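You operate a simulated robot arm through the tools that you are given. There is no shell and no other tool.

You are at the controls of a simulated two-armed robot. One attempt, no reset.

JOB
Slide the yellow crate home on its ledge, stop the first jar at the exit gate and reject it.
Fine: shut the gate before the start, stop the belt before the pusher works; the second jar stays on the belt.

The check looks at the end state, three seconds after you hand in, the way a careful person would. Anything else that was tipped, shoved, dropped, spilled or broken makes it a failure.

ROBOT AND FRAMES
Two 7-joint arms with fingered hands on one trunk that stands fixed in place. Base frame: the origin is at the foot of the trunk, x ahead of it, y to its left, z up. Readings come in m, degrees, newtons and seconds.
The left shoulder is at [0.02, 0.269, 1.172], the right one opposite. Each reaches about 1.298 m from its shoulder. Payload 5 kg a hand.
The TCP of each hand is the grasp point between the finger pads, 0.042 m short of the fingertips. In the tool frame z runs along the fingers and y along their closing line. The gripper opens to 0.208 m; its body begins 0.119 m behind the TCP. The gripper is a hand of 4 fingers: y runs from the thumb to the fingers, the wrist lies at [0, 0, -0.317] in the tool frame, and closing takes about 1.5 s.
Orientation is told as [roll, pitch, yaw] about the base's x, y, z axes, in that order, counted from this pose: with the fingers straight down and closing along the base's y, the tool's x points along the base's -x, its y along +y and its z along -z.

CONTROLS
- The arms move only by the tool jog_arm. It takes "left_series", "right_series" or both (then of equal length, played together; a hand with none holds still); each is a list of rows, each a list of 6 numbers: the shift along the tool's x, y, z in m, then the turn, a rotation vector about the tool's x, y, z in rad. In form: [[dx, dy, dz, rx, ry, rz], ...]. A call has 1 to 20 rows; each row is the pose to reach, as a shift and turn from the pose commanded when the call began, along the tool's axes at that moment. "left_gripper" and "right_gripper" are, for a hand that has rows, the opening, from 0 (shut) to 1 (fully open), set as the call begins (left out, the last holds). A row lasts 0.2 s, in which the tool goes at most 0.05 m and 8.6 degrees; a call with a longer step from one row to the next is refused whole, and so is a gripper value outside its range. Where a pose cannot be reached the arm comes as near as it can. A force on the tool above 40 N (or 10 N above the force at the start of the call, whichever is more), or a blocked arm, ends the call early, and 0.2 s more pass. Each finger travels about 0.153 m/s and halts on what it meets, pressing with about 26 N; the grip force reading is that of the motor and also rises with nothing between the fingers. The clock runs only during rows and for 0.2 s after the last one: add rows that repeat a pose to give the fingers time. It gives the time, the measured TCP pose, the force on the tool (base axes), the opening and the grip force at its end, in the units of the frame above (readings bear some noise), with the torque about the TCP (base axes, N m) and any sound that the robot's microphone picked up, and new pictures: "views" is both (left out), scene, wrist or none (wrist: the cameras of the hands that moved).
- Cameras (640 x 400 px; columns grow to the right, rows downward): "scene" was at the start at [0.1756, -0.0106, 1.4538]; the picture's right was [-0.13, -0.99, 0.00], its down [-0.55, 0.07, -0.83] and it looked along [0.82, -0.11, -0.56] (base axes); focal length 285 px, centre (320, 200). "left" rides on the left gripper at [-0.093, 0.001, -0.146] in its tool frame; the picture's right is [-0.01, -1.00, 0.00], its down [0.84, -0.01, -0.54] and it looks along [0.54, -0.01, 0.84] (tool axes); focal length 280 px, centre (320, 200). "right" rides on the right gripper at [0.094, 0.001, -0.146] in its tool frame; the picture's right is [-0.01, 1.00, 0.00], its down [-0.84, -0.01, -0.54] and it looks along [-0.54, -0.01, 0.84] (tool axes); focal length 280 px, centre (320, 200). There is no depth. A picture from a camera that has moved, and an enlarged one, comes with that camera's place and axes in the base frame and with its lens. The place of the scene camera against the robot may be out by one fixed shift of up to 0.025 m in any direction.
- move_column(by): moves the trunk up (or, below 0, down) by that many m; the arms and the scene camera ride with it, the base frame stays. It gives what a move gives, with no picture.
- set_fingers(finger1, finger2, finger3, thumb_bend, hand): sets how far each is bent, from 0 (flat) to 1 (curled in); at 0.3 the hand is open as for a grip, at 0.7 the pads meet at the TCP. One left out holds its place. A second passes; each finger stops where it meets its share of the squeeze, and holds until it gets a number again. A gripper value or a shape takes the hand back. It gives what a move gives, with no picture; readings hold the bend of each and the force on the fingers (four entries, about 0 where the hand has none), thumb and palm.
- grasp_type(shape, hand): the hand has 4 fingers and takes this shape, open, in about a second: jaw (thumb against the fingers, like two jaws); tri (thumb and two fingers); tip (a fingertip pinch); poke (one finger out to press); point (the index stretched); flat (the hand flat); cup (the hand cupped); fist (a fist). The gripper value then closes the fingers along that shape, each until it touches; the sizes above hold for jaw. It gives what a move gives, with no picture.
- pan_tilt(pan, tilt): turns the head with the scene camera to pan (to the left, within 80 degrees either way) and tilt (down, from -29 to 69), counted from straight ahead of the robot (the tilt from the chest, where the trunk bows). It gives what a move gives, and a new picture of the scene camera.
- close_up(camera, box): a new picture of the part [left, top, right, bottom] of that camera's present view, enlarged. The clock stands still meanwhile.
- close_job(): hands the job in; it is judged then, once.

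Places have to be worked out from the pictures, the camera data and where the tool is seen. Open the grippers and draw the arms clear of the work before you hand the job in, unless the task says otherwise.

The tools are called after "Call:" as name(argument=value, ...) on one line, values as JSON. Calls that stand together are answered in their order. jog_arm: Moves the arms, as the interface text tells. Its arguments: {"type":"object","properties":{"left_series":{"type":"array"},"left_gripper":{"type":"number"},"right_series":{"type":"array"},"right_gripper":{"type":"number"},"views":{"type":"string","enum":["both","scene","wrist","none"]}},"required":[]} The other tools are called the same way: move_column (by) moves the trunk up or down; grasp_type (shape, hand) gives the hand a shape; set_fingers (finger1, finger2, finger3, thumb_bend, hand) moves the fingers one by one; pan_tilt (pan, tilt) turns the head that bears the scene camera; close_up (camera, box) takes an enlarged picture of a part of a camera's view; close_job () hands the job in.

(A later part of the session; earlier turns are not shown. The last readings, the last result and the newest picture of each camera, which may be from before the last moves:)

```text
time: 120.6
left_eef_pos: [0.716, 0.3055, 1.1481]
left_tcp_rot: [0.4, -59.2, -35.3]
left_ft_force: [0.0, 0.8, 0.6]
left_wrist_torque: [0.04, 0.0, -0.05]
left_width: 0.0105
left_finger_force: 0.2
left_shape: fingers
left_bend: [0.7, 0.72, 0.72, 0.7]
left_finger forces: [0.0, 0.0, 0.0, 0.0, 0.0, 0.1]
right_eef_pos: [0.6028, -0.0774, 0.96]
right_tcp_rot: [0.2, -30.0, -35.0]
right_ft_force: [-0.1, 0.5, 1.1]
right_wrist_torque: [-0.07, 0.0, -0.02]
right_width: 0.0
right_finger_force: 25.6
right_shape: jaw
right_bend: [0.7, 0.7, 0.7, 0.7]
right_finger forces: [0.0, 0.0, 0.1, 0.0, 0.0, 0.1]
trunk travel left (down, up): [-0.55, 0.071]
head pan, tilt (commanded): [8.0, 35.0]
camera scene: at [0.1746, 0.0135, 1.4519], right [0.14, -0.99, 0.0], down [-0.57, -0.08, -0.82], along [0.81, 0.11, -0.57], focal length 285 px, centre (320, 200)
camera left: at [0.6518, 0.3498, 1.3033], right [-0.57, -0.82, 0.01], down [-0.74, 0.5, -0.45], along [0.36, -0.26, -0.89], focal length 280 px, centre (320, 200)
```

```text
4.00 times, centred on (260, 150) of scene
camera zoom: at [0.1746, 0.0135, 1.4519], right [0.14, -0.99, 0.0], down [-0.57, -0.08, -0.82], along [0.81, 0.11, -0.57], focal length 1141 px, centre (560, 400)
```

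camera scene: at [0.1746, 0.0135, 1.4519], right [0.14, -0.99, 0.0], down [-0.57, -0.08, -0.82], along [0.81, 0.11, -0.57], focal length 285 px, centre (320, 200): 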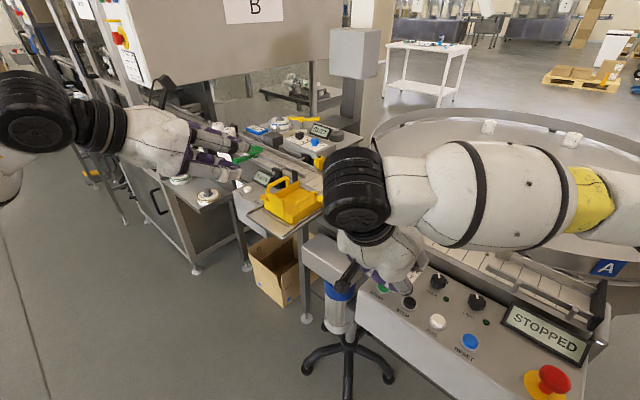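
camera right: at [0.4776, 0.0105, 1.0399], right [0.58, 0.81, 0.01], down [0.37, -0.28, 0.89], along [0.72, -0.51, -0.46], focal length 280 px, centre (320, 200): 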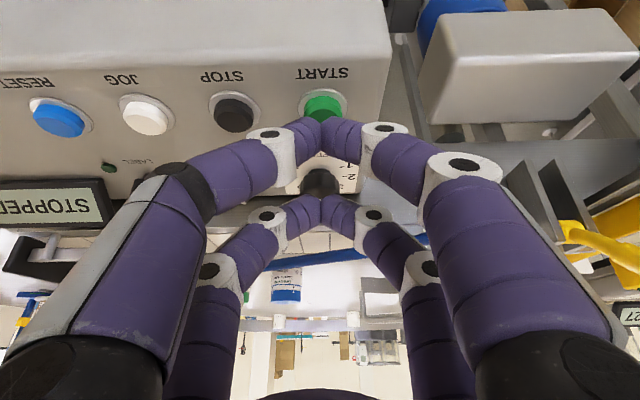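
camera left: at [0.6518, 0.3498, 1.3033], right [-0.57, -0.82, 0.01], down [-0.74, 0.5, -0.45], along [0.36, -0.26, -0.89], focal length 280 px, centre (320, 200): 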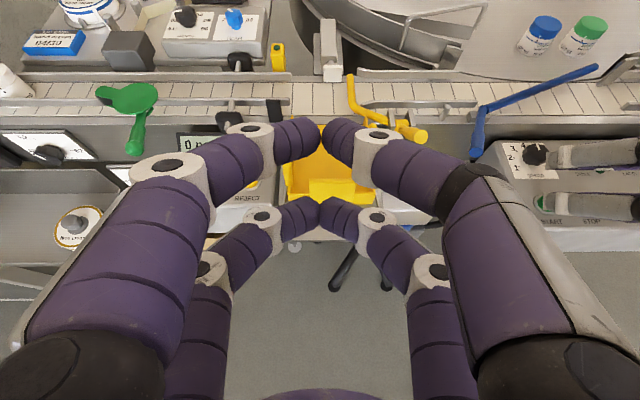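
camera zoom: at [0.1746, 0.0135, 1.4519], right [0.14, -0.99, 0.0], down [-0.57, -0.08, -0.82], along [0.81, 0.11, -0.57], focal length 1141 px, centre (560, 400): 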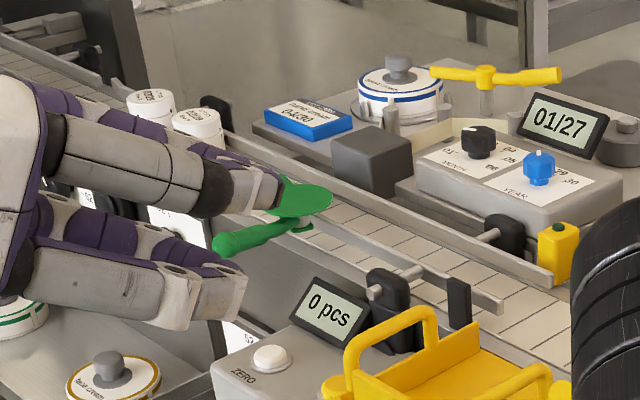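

The green paddle's stop pad is parked over the near rail, so the channel looks open. Now I press START in small steps.

Call:
jog_arm(right_series=[[0.0035, 0, 0.0061, 0, 0, 0]], views="none")

Call:
jog_arm(right_series=[[0.0025, 0, 0.0043, 0, 0, 0]], views="none")

```text
time: 121.0
left_eef_pos: [0.715, 0.3054, 1.1461]
left_tcp_rot: [0.5, -59.1, -35.3]
left_ft_force: [-0.4, 0.5, 0.4]
left_wrist_torque: [-0.01, 0.03, 0.03]
left_width: 0.0103
left_finger_force: 0.0
left_shape: fingers
left_bend: [0.7, 0.72, 0.72, 0.7]
left_finger forces: [0.0, 0.0, 0.0, 0.0, 0.0, 0.0]
right_eef_pos: [0.6039, -0.0786, 0.9514]
right_tcp_rot: [0.2, -30.0, -34.9]
right_ft_force: [0.8, 1.2, 0.2]
right_wrist_torque: [-0.01, 0.02, 0.0]
right_width: 0.0
right_finger_force: 25.8
right_shape: jaw
right_bend: [0.7, 0.7, 0.7, 0.7]
right_finger forces: [0.0, 0.0, 0.0, 0.0, 0.1, 0.0]
trunk travel left (down, up): [-0.55, 0.071]
head pan, tilt (commanded): [8.0, 35.0]
```

```text
time: 121.4
left_eef_pos: [0.716, 0.3055, 1.1467]
left_tcp_rot: [0.3, -59.0, -35.3]
left_ft_force: [-1.5, -0.1, -0.2]
left_wrist_torque: [0.01, -0.03, 0.01]
left_width: 0.0104
left_finger_force: 0.1
left_shape: fingers
left_bend: [0.7, 0.72, 0.72, 0.7]
left_finger forces: [0.1, 0.0, 0.0, 0.1, 0.0, 0.0]
right_eef_pos: [0.6048, -0.0784, 0.9493]
right_tcp_rot: [0.2, -30.0, -35.1]
right_ft_force: [0.2, 0.0, 3.6]
right_wrist_torque: [0.04, -0.03, -0.01]
right_width: 0.0
right_finger_force: 25.8
right_shape: jaw
right_bend: [0.7, 0.7, 0.7, 0.7]
right_finger forces: [0.0, 0.0, 0.0, 0.1, 0.0, 0.0]
trunk travel left (down, up): [-0.55, 0.071]
head pan, tilt (commanded): [8.0, 35.0]
heard: click
```

A click with 3.6 N — START seems pressed. I check the display and belt.

Call:
close_up(camera="scene", box=[400, 250, 640, 400])

Call:
close_up(camera="left", box=[0, 0, 400, 170])

```text
2.67 times, centred on (520, 325) of scene
camera zoom: at [0.1748, 0.013, 1.4518], right [0.14, -0.99, 0.0], down [-0.57, -0.08, -0.82], along [0.81, 0.11, -0.57], focal length 760 px, centre (-213, -133)
```

zoom: 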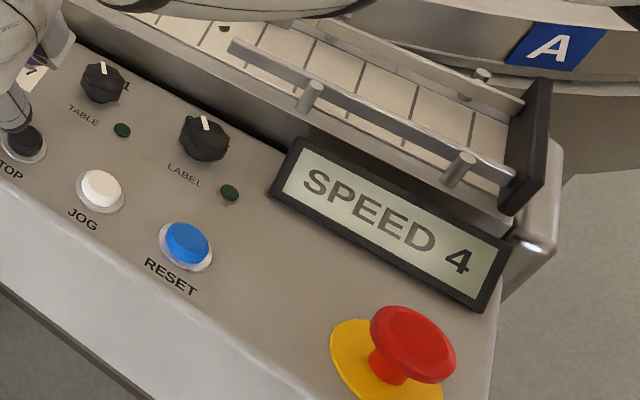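

```text
1.60 times, centred on (200, 85) of left
camera zoom: at [0.6526, 0.3492, 1.3026], right [-0.57, -0.82, 0.01], down [-0.74, 0.5, -0.45], along [0.36, -0.26, -0.9], focal length 449 px, centre (512, 384)
```

zoom: 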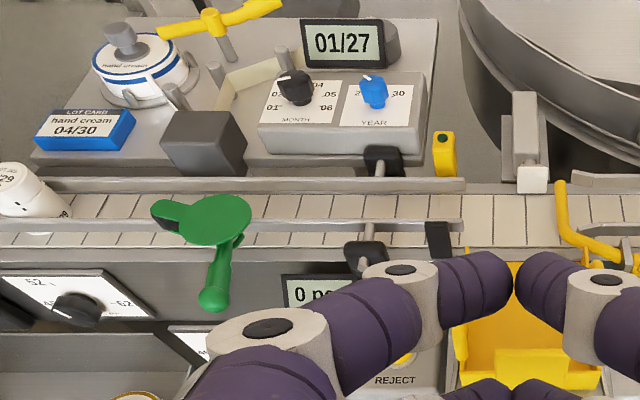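

The display reads "SPEED 4" and the first jar has started moving. I lift off START and move over STOP, hovering ready about 1 cm above it.

Call:
jog_arm(right_series=[[-0.0125, 0, -0.0217, 0, 0, 0], [-0.0125, -0.033, -0.0217, 0, 0, 0], [-0.0125, -0.0655, -0.0217, 0, 0, 0], [-0.006, -0.0655, -0.0104, 0, 0, 0]], views="wrist")

Call:
close_up(camera="left", box=[0, 0, 400, 170])

Call:
close_up(camera="right", box=[200, 20, 440, 170])

```text
time: 122.4
left_eef_pos: [0.7171, 0.305, 1.1454]
left_tcp_rot: [0.3, -59.1, -35.2]
left_ft_force: [0.4, 0.4, 0.0]
left_wrist_torque: [-0.05, -0.03, -0.02]
left_width: 0.0105
left_finger_force: 0.0
left_shape: fingers
left_bend: [0.7, 0.72, 0.72, 0.7]
left_finger forces: [0.0, 0.1, 0.1, 0.0, 0.0, 0.1]
right_eef_pos: [0.5672, -0.1319, 0.9597]
right_tcp_rot: [0.1, -30.0, -35.0]
right_ft_force: [1.8, 1.1, 0.3]
right_wrist_torque: [0.01, 0.03, 0.01]
right_width: 0.0
right_finger_force: 25.9
right_shape: jaw
right_bend: [0.7, 0.7, 0.7, 0.7]
right_finger forces: [0.0, 0.0, 0.0, 0.0, 0.0, 0.0]
trunk travel left (down, up): [-0.55, 0.071]
head pan, tilt (commanded): [8.0, 35.0]
camera right: at [0.4409, -0.0424, 1.0387], right [0.58, 0.81, 0.01], down [0.37, -0.28, 0.89], along [0.72, -0.51, -0.46], focal length 280 px, centre (320, 200)
```

right: 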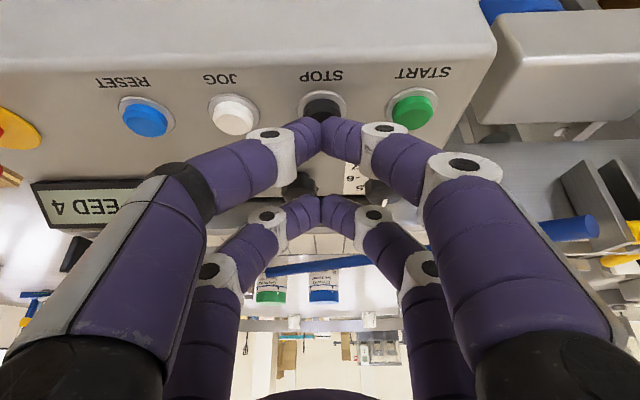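

```text
1.60 times, centred on (200, 85) of left
camera zoom: at [0.653, 0.3495, 1.302], right [-0.57, -0.82, 0.01], down [-0.74, 0.5, -0.45], along [0.36, -0.26, -0.9], focal length 449 px, centre (512, 384)
```

zoom: 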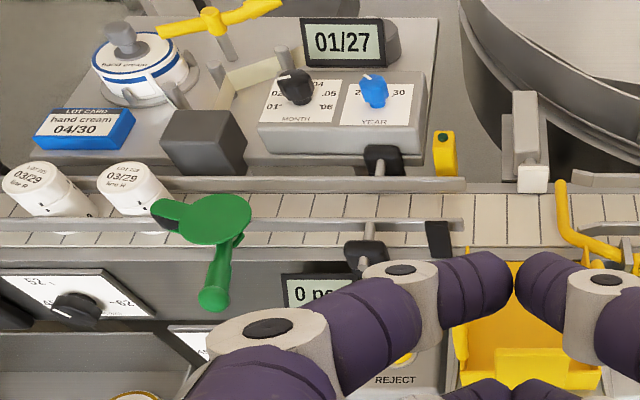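

```text
2.67 times, centred on (320, 95) of right
camera zoom: at [0.4409, -0.0424, 1.0387], right [0.58, 0.81, 0.01], down [0.37, -0.28, 0.89], along [0.72, -0.51, -0.46], focal length 748 px, centre (320, 480)
```

zoom: 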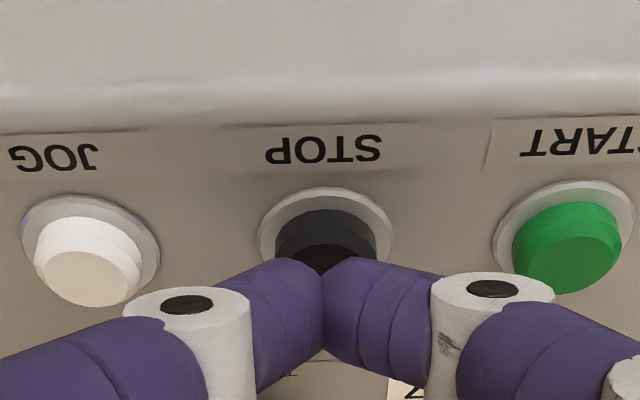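

The two jars are moving and the first is at the green paddle; STOP is right under the fingertips. I let 0.4 s pass and watch.

Call:
jog_arm(right_series=[[0, 0, 0, 0, 0, 0]], views="none")

Call:
close_up(camera="left", box=[0, 0, 400, 170])

```text
time: 122.8
left_eef_pos: [0.7153, 0.3048, 1.1467]
left_tcp_rot: [0.3, -59.0, -35.3]
left_ft_force: [-0.2, -0.7, -0.9]
left_wrist_torque: [0.01, -0.02, 0.02]
left_width: 0.0105
left_finger_force: 0.1
left_shape: fingers
left_bend: [0.7, 0.72, 0.72, 0.7]
left_finger forces: [0.1, 0.1, 0.0, 0.0, 0.0, 0.0]
right_eef_pos: [0.567, -0.1317, 0.9596]
right_tcp_rot: [0.3, -30.0, -34.9]
right_ft_force: [-1.1, 0.5, 0.7]
right_wrist_torque: [0.0, -0.01, -0.01]
right_width: 0.0
right_finger_force: 25.8
right_shape: jaw
right_bend: [0.7, 0.7, 0.7, 0.7]
right_finger forces: [0.1, 0.0, 0.1, 0.1, 0.0, 0.1]
trunk travel left (down, up): [-0.55, 0.071]
head pan, tilt (commanded): [8.0, 35.0]
```

```text
1.60 times, centred on (200, 85) of left
camera zoom: at [0.6525, 0.3493, 1.3026], right [-0.57, -0.82, 0.01], down [-0.74, 0.5, -0.45], along [0.36, -0.26, -0.9], focal length 449 px, centre (512, 384)
```

zoom: 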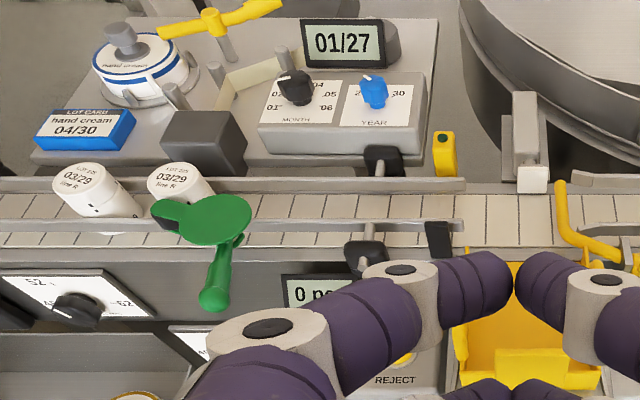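

The first jar passes the green paddle freely. I wait another 0.8 s.

Call:
jog_arm(right_series=[[0, 0, 0, 0, 0, 0], [0, 0, 0, 0, 0, 0], [0, 0, 0, 0, 0, 0]], views="none")

Call:
close_up(camera="left", box=[0, 0, 400, 170])

```text
time: 123.6
left_eef_pos: [0.7153, 0.3039, 1.1476]
left_tcp_rot: [0.4, -59.1, -35.3]
left_ft_force: [0.4, 0.3, 0.5]
left_wrist_torque: [0.03, -0.01, 0.03]
left_width: 0.0103
left_finger_force: 0.1
left_shape: fingers
left_bend: [0.7, 0.72, 0.72, 0.7]
left_finger forces: [0.0, 0.1, 0.0, 0.0, 0.0, 0.0]
right_eef_pos: [0.5661, -0.1325, 0.9601]
right_tcp_rot: [0.2, -30.0, -35.0]
right_ft_force: [-0.1, -0.1, -0.8]
right_wrist_torque: [0.0, 0.0, -0.01]
right_width: 0.0
right_finger_force: 25.7
right_shape: jaw
right_bend: [0.7, 0.7, 0.7, 0.7]
right_finger forces: [0.0, 0.0, 0.1, 0.0, 0.0, 0.0]
trunk travel left (down, up): [-0.55, 0.071]
head pan, tilt (commanded): [8.0, 35.0]
```

```text
1.60 times, centred on (200, 85) of left
camera zoom: at [0.6526, 0.3492, 1.3026], right [-0.57, -0.82, 0.01], down [-0.74, 0.5, -0.45], along [0.36, -0.26, -0.9], focal length 449 px, centre (512, 384)
```

zoom: 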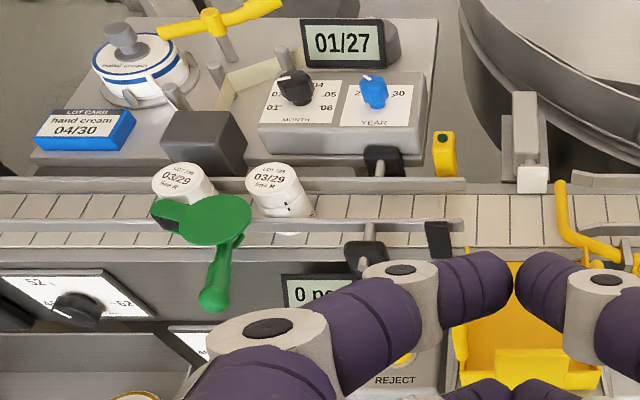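

First jar at x≈280 in the picture, moving about 120 px/s; gate position ≈530. I wait 1.4 s more.

Call:
jog_arm(right_series=[[0, 0, 0, 0, 0, 0], [0, 0, 0, 0, 0, 0], [0, 0, 0, 0, 0, 0], [0, 0, 0, 0, 0, 0], [0, 0, 0, 0, 0, 0], [0, 0, 0, 0, 0, 0]], views="none")

Call:
close_up(camera="left", box=[0, 0, 400, 170])

```text
time: 125.0
left_eef_pos: [0.716, 0.3054, 1.1468]
left_tcp_rot: [0.3, -59.0, -35.3]
left_ft_force: [-0.2, 0.8, 0.1]
left_wrist_torque: [0.03, 0.01, 0.0]
left_width: 0.0105
left_finger_force: 0.0
left_shape: fingers
left_bend: [0.7, 0.72, 0.72, 0.7]
left_finger forces: [0.0, 0.0, 0.0, 0.1, 0.0, 0.0]
right_eef_pos: [0.5666, -0.131, 0.9595]
right_tcp_rot: [0.1, -29.9, -35.0]
right_ft_force: [-0.7, -0.2, -0.8]
right_wrist_torque: [-0.02, -0.02, 0.02]
right_width: 0.0
right_finger_force: 25.7
right_shape: jaw
right_bend: [0.7, 0.7, 0.7, 0.7]
right_finger forces: [0.0, 0.0, 0.0, 0.1, 0.0, 0.1]
trunk travel left (down, up): [-0.55, 0.071]
head pan, tilt (commanded): [8.0, 35.0]
```

```text
1.60 times, centred on (200, 85) of left
camera zoom: at [0.6527, 0.3493, 1.3025], right [-0.57, -0.82, 0.01], down [-0.74, 0.5, -0.45], along [0.36, -0.26, -0.9], focal length 449 px, centre (512, 384)
```

zoom: 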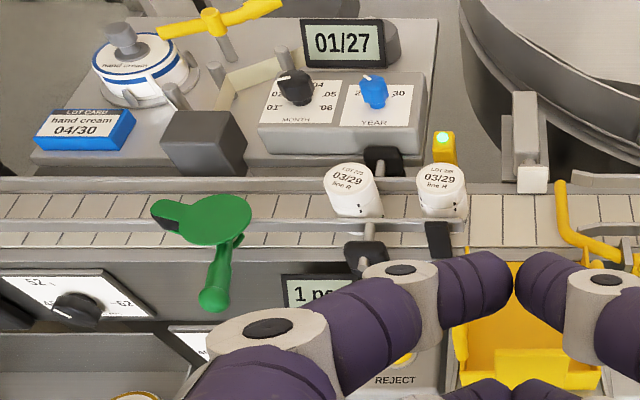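

The first jar triggers the photo-eye (counter 1). About 0.75 s to the gate; I wait 0.6 s.

Call:
jog_arm(right_series=[[0, 0, 0, 0, 0, 0], [0, 0, 0, 0, 0, 0]], views="none")

Call:
close_up(camera="left", box=[160, 20, 420, 150])

```text
time: 125.6
left_eef_pos: [0.716, 0.3042, 1.1465]
left_tcp_rot: [0.3, -59.0, -35.3]
left_ft_force: [-0.1, -1.1, 0.1]
left_wrist_torque: [-0.01, 0.0, -0.03]
left_width: 0.0105
left_finger_force: 0.1
left_shape: fingers
left_bend: [0.7, 0.72, 0.72, 0.7]
left_finger forces: [0.0, 0.0, 0.0, 0.0, 0.0, 0.1]
right_eef_pos: [0.5667, -0.1319, 0.9591]
right_tcp_rot: [0.1, -30.0, -35.0]
right_ft_force: [0.1, -0.2, 0.3]
right_wrist_torque: [0.02, -0.01, 0.01]
right_width: 0.0
right_finger_force: 25.9
right_shape: jaw
right_bend: [0.7, 0.7, 0.7, 0.7]
right_finger forces: [0.0, 0.1, 0.0, 0.0, 0.0, 0.0]
trunk travel left (down, up): [-0.55, 0.071]
head pan, tilt (commanded): [8.0, 35.0]
```

```text
2.46 times, centred on (290, 85) of left
camera zoom: at [0.6527, 0.3493, 1.3025], right [-0.57, -0.82, 0.01], down [-0.74, 0.5, -0.45], along [0.36, -0.26, -0.9], focal length 690 px, centre (394, 483)
```

zoom: 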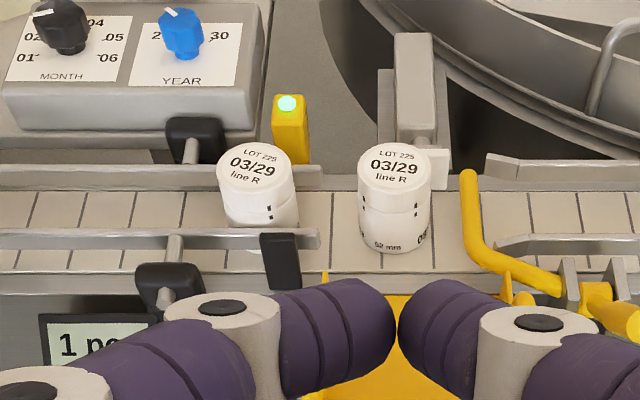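

The first jar is ~2 cm from the gate. I hold one row (it arrives in ~0.2 s) and then press STOP in the next row.

Call:
jog_arm(right_series=[[0, 0, 0, 0, 0, 0], [0.007, 0, 0.0121, 0, 0, 0]], views="none")

Call:
close_up(camera="left", box=[160, 20, 420, 150])

Call:
close_up(camera="scene", box=[400, 250, 640, 400])

```text
time: 126.2
left_eef_pos: [0.7136, 0.3043, 1.1469]
left_tcp_rot: [0.3, -59.0, -35.3]
left_ft_force: [-0.4, -0.1, -0.1]
left_wrist_torque: [0.02, -0.02, 0.01]
left_width: 0.0103
left_finger_force: 0.1
left_shape: fingers
left_bend: [0.7, 0.72, 0.72, 0.7]
left_finger forces: [0.1, 0.1, 0.1, 0.0, 0.1, 0.0]
right_eef_pos: [0.5662, -0.1306, 0.9476]
right_tcp_rot: [0.3, -30.2, -35.1]
right_ft_force: [1.4, 0.3, 8.6]
right_wrist_torque: [0.12, -0.09, -0.03]
right_width: 0.0
right_finger_force: 25.8
right_shape: jaw
right_bend: [0.7, 0.7, 0.7, 0.7]
right_finger forces: [0.0, 0.0, 0.0, 0.0, 0.0, 0.0]
trunk travel left (down, up): [-0.55, 0.071]
head pan, tilt (commanded): [8.0, 35.0]
heard: click
```

```text
2.46 times, centred on (290, 85) of left
camera zoom: at [0.6522, 0.3494, 1.3028], right [-0.57, -0.82, 0.01], down [-0.74, 0.5, -0.45], along [0.36, -0.26, -0.9], focal length 690 px, centre (394, 483)
```

zoom: 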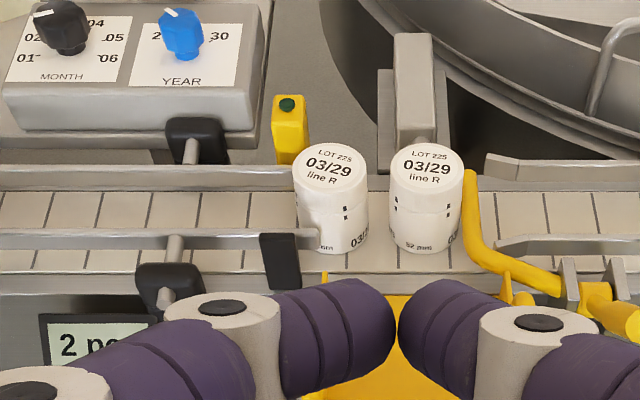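

```text
2.67 times, centred on (520, 325) of scene
camera zoom: at [0.1743, 0.0132, 1.452], right [0.14, -0.99, 0.0], down [-0.57, -0.08, -0.82], along [0.81, 0.11, -0.57], focal length 760 px, centre (-213, -133)
```

zoom: 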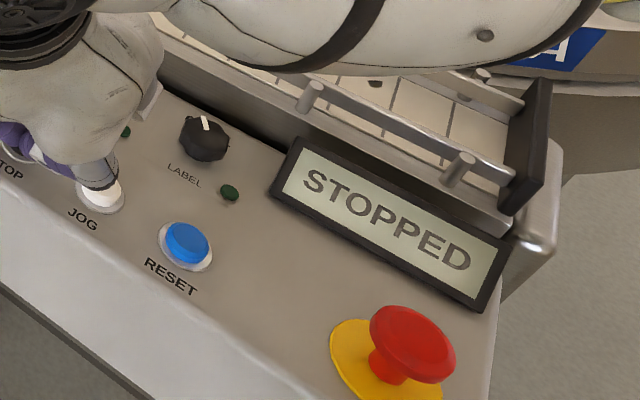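

STOPPED: the first jar rests against the gate, the second is ~3 cm behind it, counter 2. I lift the right hand off STOP and bring the left hand over towards the REJECT button, turning it so its knuckles stay away from the crate's handle.

Call:
jog_arm(left_series=[[-0.0048, 0.0202, 0.0264, 0.0374, 0.0262, 0.0225], [-0.0096, 0.0403, 0.0529, 0.0748, 0.0523, 0.045], [-0.0144, 0.0605, 0.0793, 0.1123, 0.0785, 0.0675], [-0.0192, 0.0807, 0.1057, 0.1497, 0.1047, 0.09], [-0.024, 0.1008, 0.1322, 0.1871, 0.1308, 0.1125], [-0.0288, 0.121, 0.1586, 0.2245, 0.157, 0.135]], right_series=[[-0.01, 0, -0.0173, 0, 0, 0], [-0.03, 0, -0.052, 0, 0, 0], [-0.05, 0, -0.0866, 0, 0, 0], [-0.05, -0.03, -0.0866, 0, 0, 0], [-0.05, -0.06, -0.0866, 0, 0, 0], [-0.05, -0.1, -0.0866, 0, 0, 0]], views="both")

Call:
close_up(camera="left", box=[160, 0, 480, 200])

Call:
close_up(camera="scene", box=[200, 130, 360, 230])

```text
time: 127.6
left_eef_pos: [0.908, 0.318, 1.0902]
left_tcp_rot: [-1.6, -50.0, -48.9]
left_ft_force: [1.0, -1.0, 0.9]
left_wrist_torque: [0.11, 0.08, 0.03]
left_width: 0.0103
left_finger_force: 0.1
left_shape: fingers
left_bend: [0.7, 0.72, 0.72, 0.7]
left_finger forces: [0.0, 0.1, 0.1, 0.1, 0.1, 0.1]
right_eef_pos: [0.5089, -0.2165, 1.0429]
right_tcp_rot: [0.2, -29.9, -35.0]
right_ft_force: [0.1, -1.5, 0.5]
right_wrist_torque: [0.04, 0.0, -0.01]
right_width: 0.0004
right_finger_force: 26.3
right_shape: jaw
right_bend: [0.7, 0.7, 0.7, 0.7]
right_finger forces: [0.1, 0.0, 0.0, 0.1, 0.0, 0.0]
trunk travel left (down, up): [-0.55, 0.071]
head pan, tilt (commanded): [8.0, 35.0]
camera scene: at [0.1752, 0.0121, 1.4518], right [0.14, -0.99, 0.0], down [-0.57, -0.08, -0.82], along [0.81, 0.11, -0.57], focal length 285 px, centre (320, 200)
camera right: at [0.3831, -0.1272, 1.1233], right [0.58, 0.81, 0.01], down [0.37, -0.28, 0.89], along [0.72, -0.51, -0.46], focal length 280 px, centre (320, 200)
camera left: at [0.877, 0.3598, 1.2556], right [-0.76, -0.65, 0.03], down [-0.63, 0.72, -0.3], along [0.17, -0.25, -0.95], focal length 280 px, centre (320, 200)
```

scene: 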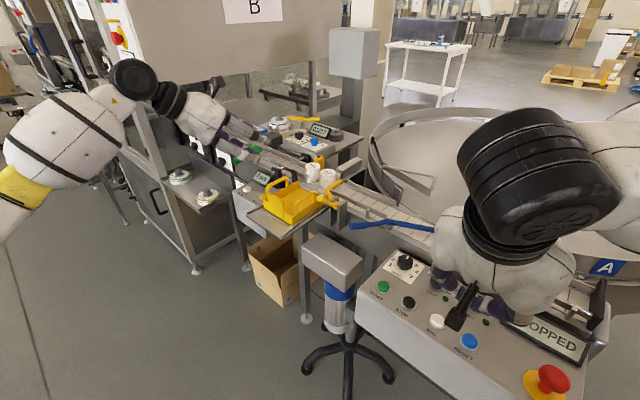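
right: 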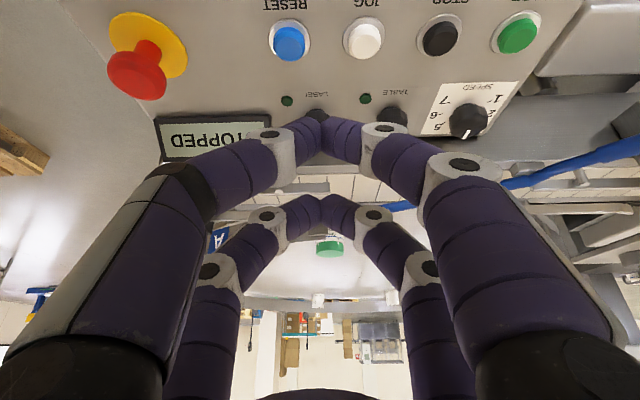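
left: 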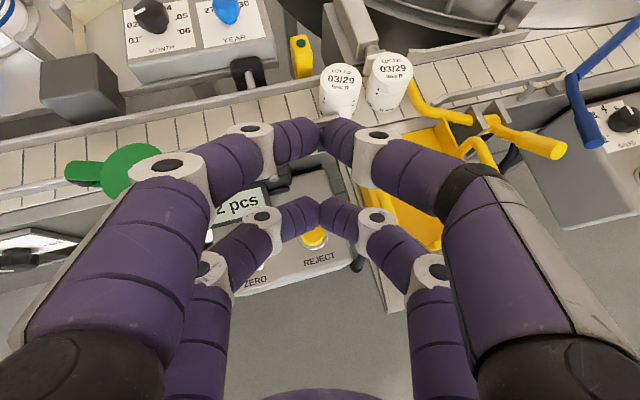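

```text
2.00 times, centred on (320, 100) of left
camera zoom: at [0.877, 0.3598, 1.2556], right [-0.76, -0.65, 0.03], down [-0.63, 0.72, -0.3], along [0.17, -0.25, -0.95], focal length 561 px, centre (320, 400)
```

zoom: 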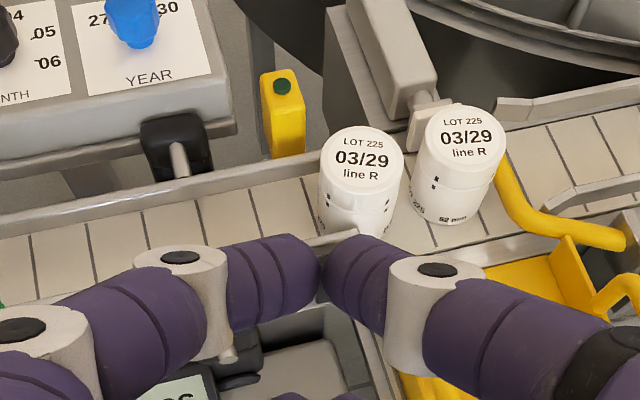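

```text
4.00 times, centred on (280, 180) of scene
camera zoom: at [0.1752, 0.0121, 1.4518], right [0.14, -0.99, 0.0], down [-0.57, -0.08, -0.82], along [0.81, 0.11, -0.57], focal length 1141 px, centre (480, 280)
```

zoom: 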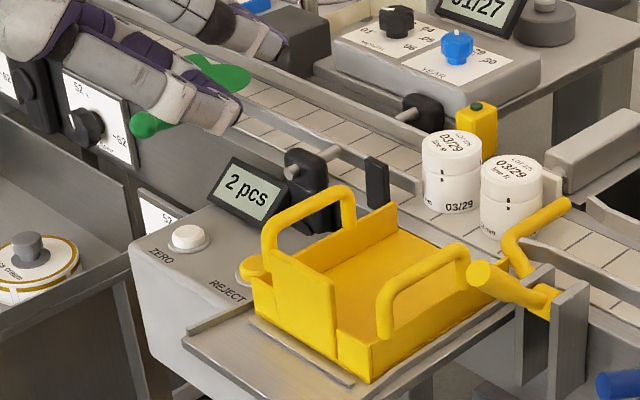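

The first jar is aligned with the pusher (b≈0.644 vs 0.643) and the crate. The near fingertip pair is above REJECT; I descend to just above the button and check clearance.

Call:
jog_arm(left_series=[[0.0249, 0, 0.0209, 0, 0, 0], [0.0498, 0, 0.0418, 0, 0, 0], [0.0747, 0, 0.0627, 0, 0, 0], [0.092, 0, 0.0772, 0, 0, 0], [0.092, 0, 0.0772, 0, 0, 0]], views="both")

Call:
close_up(camera="left", box=[200, 100, 440, 290])

Call:
close_up(camera="scene", box=[200, 130, 360, 230])

```text
time: 128.8
left_eef_pos: [0.908, 0.3173, 0.9679]
left_tcp_rot: [-1.6, -50.0, -48.8]
left_ft_force: [0.1, -0.4, -0.4]
left_wrist_torque: [-0.01, 0.01, -0.03]
left_width: 0.0106
left_finger_force: 0.2
left_shape: fingers
left_bend: [0.7, 0.72, 0.72, 0.7]
left_finger forces: [0.0, 0.1, 0.1, 0.0, 0.0, 0.0]
right_eef_pos: [0.5104, -0.2161, 1.044]
right_tcp_rot: [0.2, -29.9, -35.0]
right_ft_force: [-0.5, 0.0, 0.5]
right_wrist_torque: [0.0, -0.02, 0.01]
right_width: 0.0001
right_finger_force: 25.8
right_shape: jaw
right_bend: [0.7, 0.7, 0.7, 0.7]
right_finger forces: [0.1, 0.0, 0.1, 0.0, 0.0, 0.0]
trunk travel left (down, up): [-0.55, 0.071]
head pan, tilt (commanded): [8.0, 35.0]
camera scene: at [0.1746, 0.013, 1.4519], right [0.14, -0.99, 0.0], down [-0.57, -0.08, -0.82], along [0.81, 0.11, -0.57], focal length 285 px, centre (320, 200)
camera left: at [0.8769, 0.3589, 1.1351], right [-0.76, -0.65, 0.03], down [-0.63, 0.72, -0.3], along [0.18, -0.25, -0.95], focal length 280 px, centre (320, 200)
```

scene: 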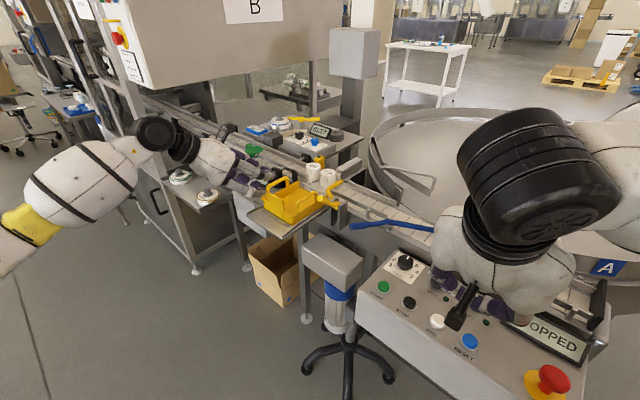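
left: 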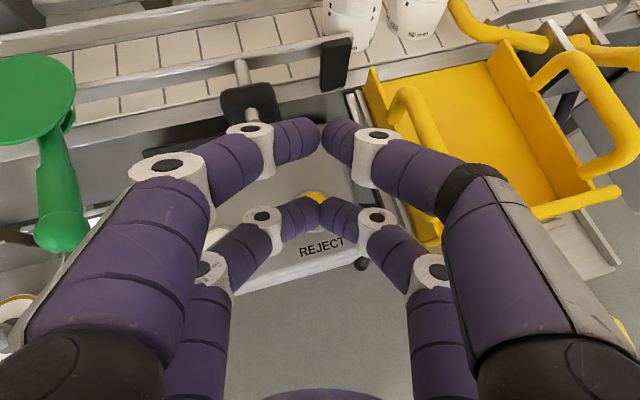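

```text
2.11 times, centred on (320, 195) of left
camera zoom: at [0.8769, 0.3589, 1.1351], right [-0.76, -0.65, 0.03], down [-0.63, 0.72, -0.3], along [0.18, -0.25, -0.95], focal length 590 px, centre (320, 210)
```

zoom: 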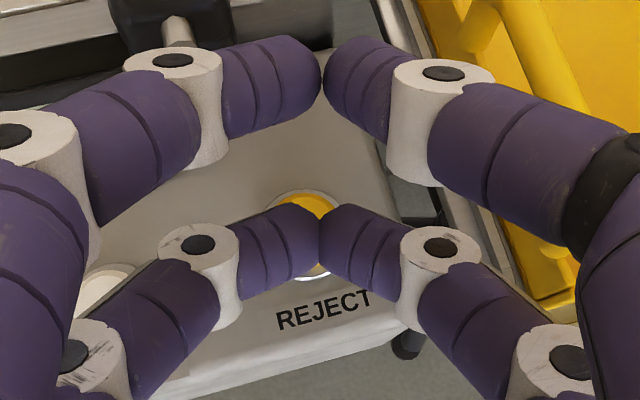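

```text
4.00 times, centred on (280, 180) of scene
camera zoom: at [0.1746, 0.013, 1.4519], right [0.14, -0.99, 0.0], down [-0.57, -0.08, -0.82], along [0.81, 0.11, -0.57], focal length 1141 px, centre (480, 280)
```

zoom: 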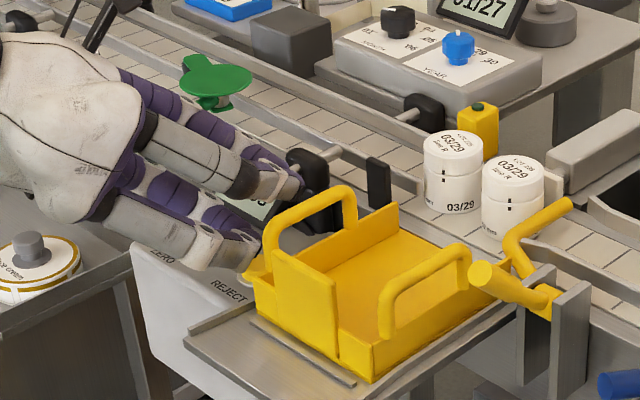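

Force is still zero, but the upper right knuckle is within millimetres of the crate's handle. I go up 3 cm and roll the hand 20° so that side rises, shifting to keep the fingertips over REJECT.

Call:
jog_arm(left_series=[[-0.023, 0.0, -0.0193, 0, 0, 0], [-0.023, 0.0067, -0.0193, 0.116, 0, 0], [-0.023, 0.0133, -0.0193, 0.233, 0, 0], [-0.023, 0.02, -0.0193, 0.349, 0, 0], [-0.023, 0.02, -0.0193, 0.349, 0, 0]], views="both")

Call:
close_up(camera="left", box=[200, 100, 440, 290])

Call:
close_up(camera="scene", box=[200, 130, 360, 230])

```text
time: 130.0
left_eef_pos: [0.9238, 0.3314, 0.9998]
left_tcp_rot: [-21.6, -50.1, -48.9]
left_ft_force: [1.0, -0.2, 0.0]
left_wrist_torque: [-0.01, 0.04, -0.03]
left_width: 0.0105
left_finger_force: 0.0
left_shape: fingers
left_bend: [0.7, 0.72, 0.72, 0.7]
left_finger forces: [0.1, 0.1, 0.0, 0.0, 0.0, 0.1]
right_eef_pos: [0.5084, -0.2156, 1.0441]
right_tcp_rot: [0.2, -30.0, -35.0]
right_ft_force: [0.3, -0.5, -0.4]
right_wrist_torque: [-0.04, 0.02, -0.02]
right_width: 0.0
right_finger_force: 25.3
right_shape: jaw
right_bend: [0.7, 0.7, 0.7, 0.7]
right_finger forces: [0.0, 0.0, 0.0, 0.0, 0.1, 0.0]
trunk travel left (down, up): [-0.55, 0.071]
head pan, tilt (commanded): [8.0, 35.0]
camera scene: at [0.1751, 0.0131, 1.4519], right [0.14, -0.99, 0.0], down [-0.57, -0.08, -0.82], along [0.81, 0.11, -0.57], focal length 285 px, centre (320, 200)
camera left: at [0.9356, 0.3986, 1.1597], right [-0.88, -0.41, 0.25], down [-0.47, 0.82, -0.32], along [-0.07, -0.4, -0.91], focal length 280 px, centre (320, 200)
```

scene: 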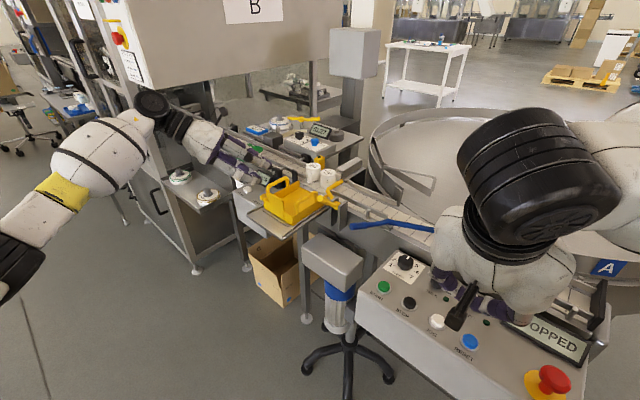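
left: 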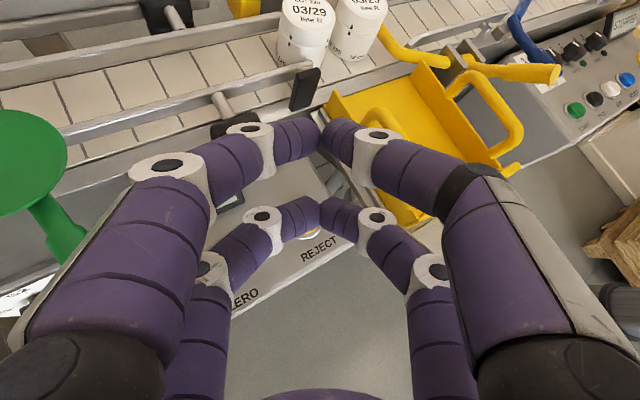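

```text
2.11 times, centred on (320, 195) of left
camera zoom: at [0.9356, 0.3986, 1.1597], right [-0.88, -0.41, 0.25], down [-0.47, 0.82, -0.32], along [-0.07, -0.4, -0.91], focal length 590 px, centre (320, 210)
```

zoom: 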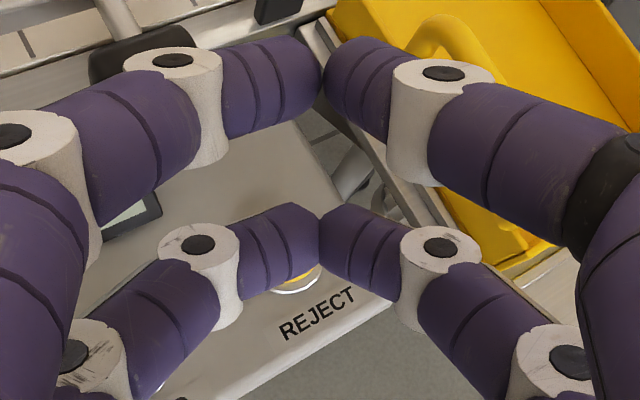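

```text
4.00 times, centred on (280, 180) of scene
camera zoom: at [0.1751, 0.0131, 1.4519], right [0.14, -0.99, 0.0], down [-0.57, -0.08, -0.82], along [0.81, 0.11, -0.57], focal length 1141 px, centre (480, 280)
```

zoom: 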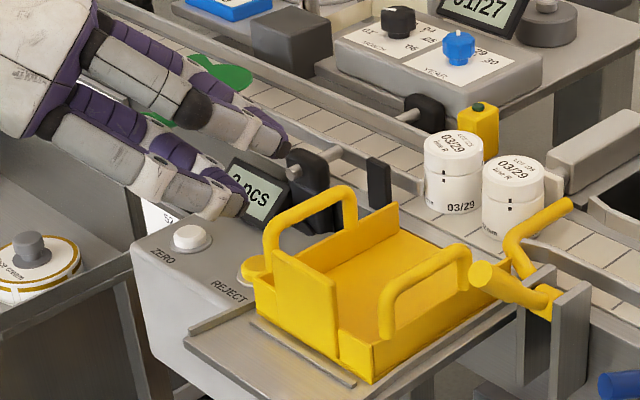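

Clear of the handle now. I shift a few mm to centre over the button and lower 3 cm.

Call:
jog_arm(left_series=[[0.0121, 0.0003, 0.0094, 0, 0, 0], [0.0243, 0.0005, 0.0188, 0, 0, 0], [0.0243, 0.0005, 0.0188, 0, 0, 0]], views="none")

Call:
close_up(camera="left", box=[200, 100, 440, 290])

Call:
close_up(camera="scene", box=[220, 150, 320, 215])

```text
time: 130.8
left_eef_pos: [0.9173, 0.3247, 0.97]
left_tcp_rot: [-21.6, -50.2, -48.8]
left_ft_force: [0.5, -0.8, -0.4]
left_wrist_torque: [0.01, 0.02, -0.05]
left_width: 0.0104
left_finger_force: 0.1
left_shape: fingers
left_bend: [0.7, 0.72, 0.72, 0.7]
left_finger forces: [0.0, 0.1, 0.0, 0.0, 0.0, 0.0]
right_eef_pos: [0.5082, -0.2145, 1.0431]
right_tcp_rot: [0.2, -30.0, -35.1]
right_ft_force: [0.1, 0.5, 0.1]
right_wrist_torque: [0.02, -0.01, 0.0]
right_width: 0.0
right_finger_force: 26.0
right_shape: jaw
right_bend: [0.7, 0.7, 0.7, 0.7]
right_finger forces: [0.1, 0.0, 0.1, 0.0, 0.1, 0.0]
trunk travel left (down, up): [-0.55, 0.071]
head pan, tilt (commanded): [8.0, 35.0]
```

```text
2.11 times, centred on (320, 195) of left
camera zoom: at [0.9284, 0.3951, 1.1297], right [-0.88, -0.41, 0.25], down [-0.47, 0.82, -0.32], along [-0.07, -0.4, -0.91], focal length 590 px, centre (320, 210)
```

zoom: 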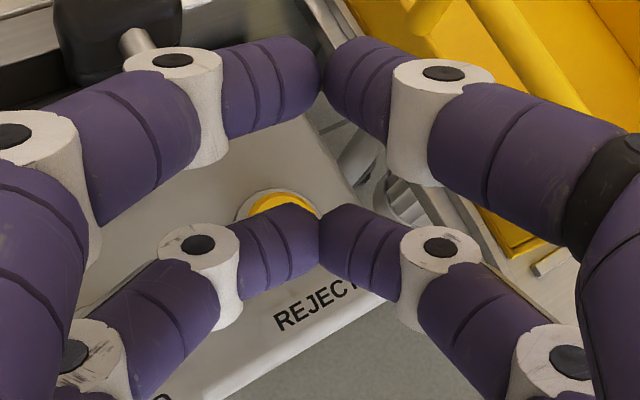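

```text
6.15 times, centred on (270, 182) of scene
camera zoom: at [0.1749, 0.013, 1.4518], right [0.14, -0.99, 0.0], down [-0.57, -0.08, -0.82], along [0.81, 0.11, -0.57], focal length 1755 px, centre (628, 308)
```

zoom: 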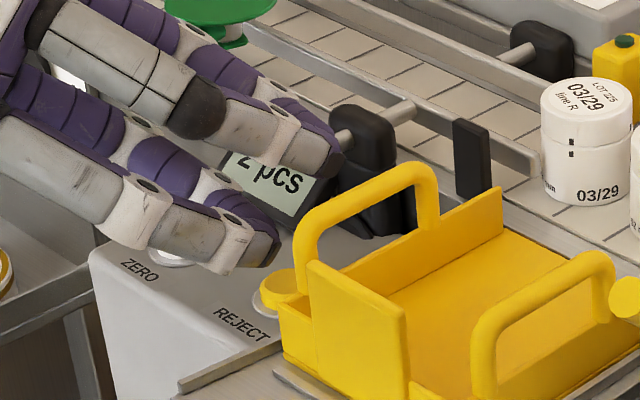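

Pictures from both cameras suggest the fingertips are about 1 cm short (too near) and slightly right of the button; I shift forward 1 cm and 4 mm left, and look again.

Call:
jog_arm(left_series=[[-0.0064, 0.0064, 0.0058, 0, 0, 0], [-0.0064, 0.0064, 0.0058, 0, 0, 0]], views="none")

Call:
close_up(camera="left", box=[240, 150, 400, 280])

Call:
close_up(camera="scene", box=[230, 165, 300, 210])

```text
time: 131.4
left_eef_pos: [0.9261, 0.3229, 0.971]
left_tcp_rot: [-21.5, -50.1, -48.7]
left_ft_force: [0.8, 0.6, 0.1]
left_wrist_torque: [-0.03, 0.02, 0.01]
left_width: 0.0103
left_finger_force: 0.0
left_shape: fingers
left_bend: [0.7, 0.72, 0.72, 0.7]
left_finger forces: [0.0, 0.1, 0.0, 0.0, 0.0, 0.0]
right_eef_pos: [0.5102, -0.2156, 1.0446]
right_tcp_rot: [0.1, -30.1, -35.0]
right_ft_force: [-0.7, 0.3, 0.0]
right_wrist_torque: [0.0, 0.04, -0.02]
right_width: 0.0
right_finger_force: 25.5
right_shape: jaw
right_bend: [0.7, 0.7, 0.7, 0.7]
right_finger forces: [0.0, 0.0, 0.0, 0.0, 0.0, 0.0]
trunk travel left (down, up): [-0.55, 0.071]
head pan, tilt (commanded): [8.0, 35.0]
```

```text
3.08 times, centred on (320, 215) of left
camera zoom: at [0.9377, 0.3914, 1.1295], right [-0.88, -0.41, 0.25], down [-0.47, 0.82, -0.32], along [-0.07, -0.4, -0.91], focal length 863 px, centre (320, 154)
```

zoom: 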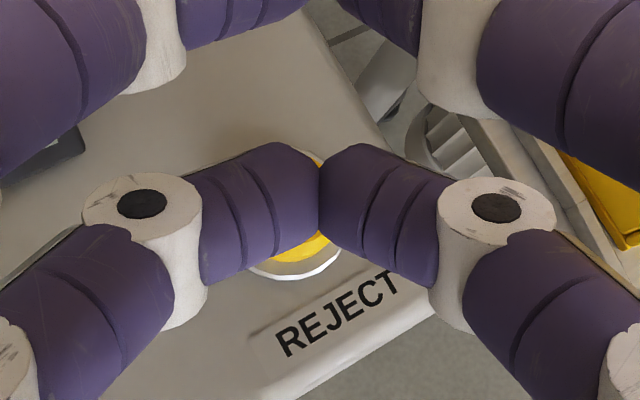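

```text
8.89 times, centred on (265, 188) of scene
camera zoom: at [0.1749, 0.0132, 1.4518], right [0.14, -0.99, 0.0], down [-0.57, -0.08, -0.82], along [0.81, 0.11, -0.57], focal length 2535 px, centre (809, 311)
```

zoom: 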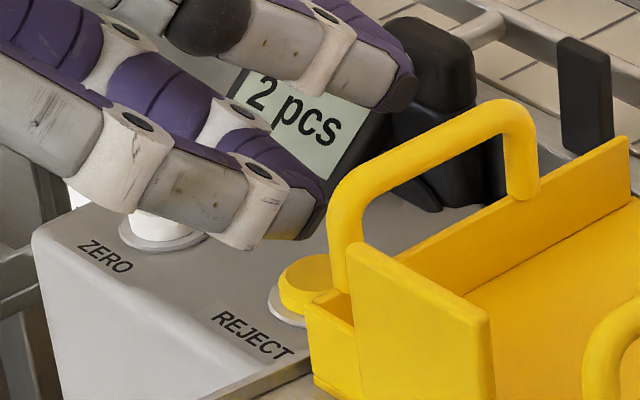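

The fingertips are now over the button. To keep the forward fingers away from the "2 pcs" display, I tilt the hand 15° flatter while keeping the fingertips in place.

Call:
jog_arm(left_series=[[0.0057, -0.003, -0.0024, 0, -0.13, 0], [0.0113, -0.006, -0.0047, 0, -0.26, 0], [0.0113, -0.006, -0.0047, 0, -0.26, 0]], views="both")

Call:
close_up(camera="left", box=[240, 150, 400, 280])

Call:
close_up(camera="scene", box=[230, 165, 300, 210])

```text
time: 132.2
left_eef_pos: [0.9145, 0.3275, 0.9662]
left_tcp_rot: [-31.9, -63.5, -36.5]
left_ft_force: [-0.4, 0.0, 0.8]
left_wrist_torque: [0.05, 0.0, 0.03]
left_width: 0.0109
left_finger_force: 0.1
left_shape: fingers
left_bend: [0.7, 0.72, 0.72, 0.7]
left_finger forces: [0.0, 0.0, 0.0, 0.0, 0.0, 0.0]
right_eef_pos: [0.5096, -0.2161, 1.0444]
right_tcp_rot: [0.2, -29.9, -35.1]
right_ft_force: [-0.2, 0.1, 0.2]
right_wrist_torque: [-0.01, 0.0, -0.01]
right_width: 0.0
right_finger_force: 25.6
right_shape: jaw
right_bend: [0.7, 0.7, 0.7, 0.7]
right_finger forces: [0.0, 0.0, 0.0, 0.1, 0.0, 0.0]
trunk travel left (down, up): [-0.55, 0.071]
head pan, tilt (commanded): [8.0, 35.0]
camera scene: at [0.1746, 0.0129, 1.4519], right [0.14, -0.99, 0.0], down [-0.57, -0.08, -0.82], along [0.81, 0.11, -0.57], focal length 285 px, centre (320, 200)
camera left: at [0.9056, 0.4317, 1.1057], right [-0.88, -0.41, 0.25], down [-0.47, 0.69, -0.55], along [0.05, -0.6, -0.8], focal length 280 px, centre (320, 200)
```

scene: 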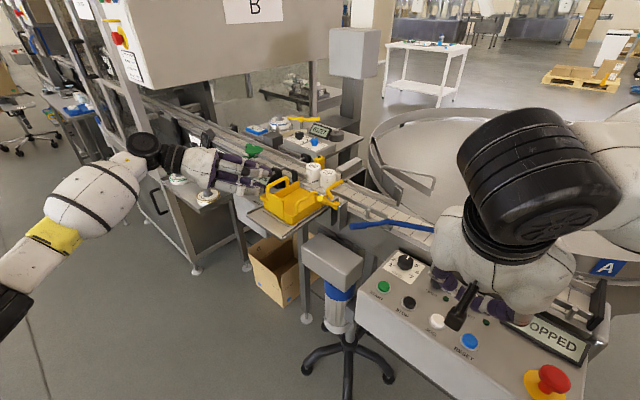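
left: 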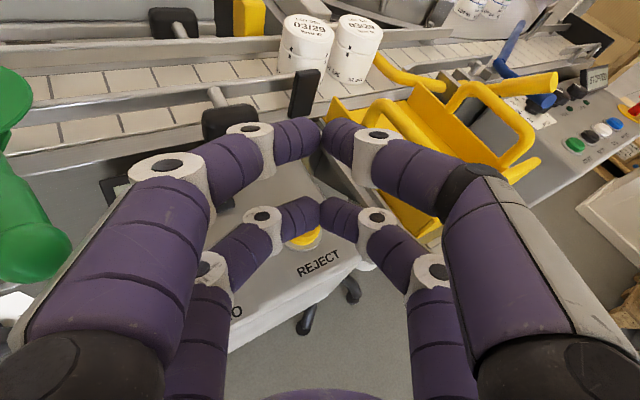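

```text
3.08 times, centred on (320, 215) of left
camera zoom: at [0.9056, 0.4317, 1.1057], right [-0.88, -0.41, 0.25], down [-0.47, 0.69, -0.55], along [0.05, -0.6, -0.8], focal length 863 px, centre (320, 154)
```

zoom: 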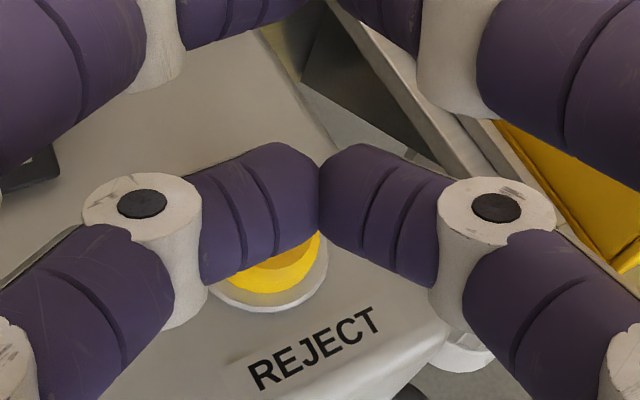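

```text
8.89 times, centred on (265, 188) of scene
camera zoom: at [0.1746, 0.0129, 1.4519], right [0.14, -0.99, 0.0], down [-0.57, -0.08, -0.82], along [0.81, 0.11, -0.57], focal length 2535 px, centre (809, 311)
```

zoom: 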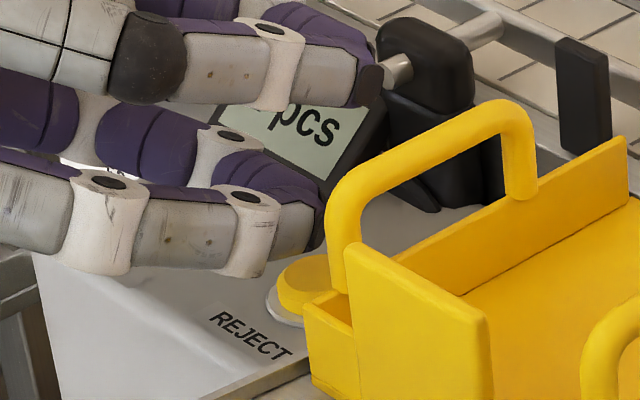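

Display and clamp remain clear of contact (zero force). The fingertips are ~7 mm right of the button's centre; I shift 5 mm left and lower 12 mm.

Call:
jog_arm(left_series=[[0.0009, 0.0029, -0.0041, 0, 0, 0], [0.0116, 0.0059, 0.0004, 0, 0, 0]], views="none")

Call:
close_up(camera="left", box=[240, 150, 400, 280])

Call:
close_up(camera="scene", box=[230, 165, 300, 210])

```text
time: 132.8
left_eef_pos: [0.9177, 0.3342, 0.9544]
left_tcp_rot: [-31.9, -63.5, -36.5]
left_ft_force: [0.6, 0.1, 0.4]
left_wrist_torque: [-0.07, -0.01, -0.02]
left_width: 0.0107
left_finger_force: 0.1
left_shape: fingers
left_bend: [0.7, 0.72, 0.72, 0.7]
left_finger forces: [0.0, 0.1, 0.0, 0.0, 0.0, 0.0]
right_eef_pos: [0.509, -0.2152, 1.0444]
right_tcp_rot: [0.2, -30.1, -35.0]
right_ft_force: [-0.4, 0.0, 0.7]
right_wrist_torque: [0.02, 0.02, -0.01]
right_width: 0.0002
right_finger_force: 25.9
right_shape: jaw
right_bend: [0.7, 0.7, 0.7, 0.7]
right_finger forces: [0.1, 0.1, 0.0, 0.1, 0.1, 0.0]
trunk travel left (down, up): [-0.55, 0.071]
head pan, tilt (commanded): [8.0, 35.0]
```

```text
3.08 times, centred on (320, 215) of left
camera zoom: at [0.9075, 0.4368, 1.0929], right [-0.88, -0.41, 0.25], down [-0.47, 0.69, -0.55], along [0.05, -0.6, -0.8], focal length 863 px, centre (320, 154)
```

zoom: 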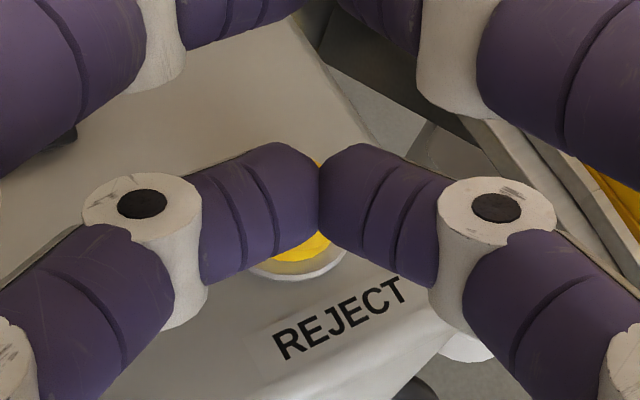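

```text
8.89 times, centred on (265, 188) of scene
camera zoom: at [0.1752, 0.0133, 1.4517], right [0.14, -0.99, 0.0], down [-0.57, -0.08, -0.82], along [0.81, 0.11, -0.57], focal length 2535 px, centre (809, 311)
```

zoom: 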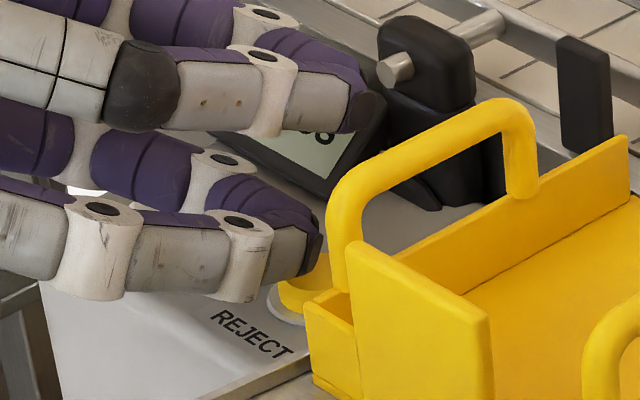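

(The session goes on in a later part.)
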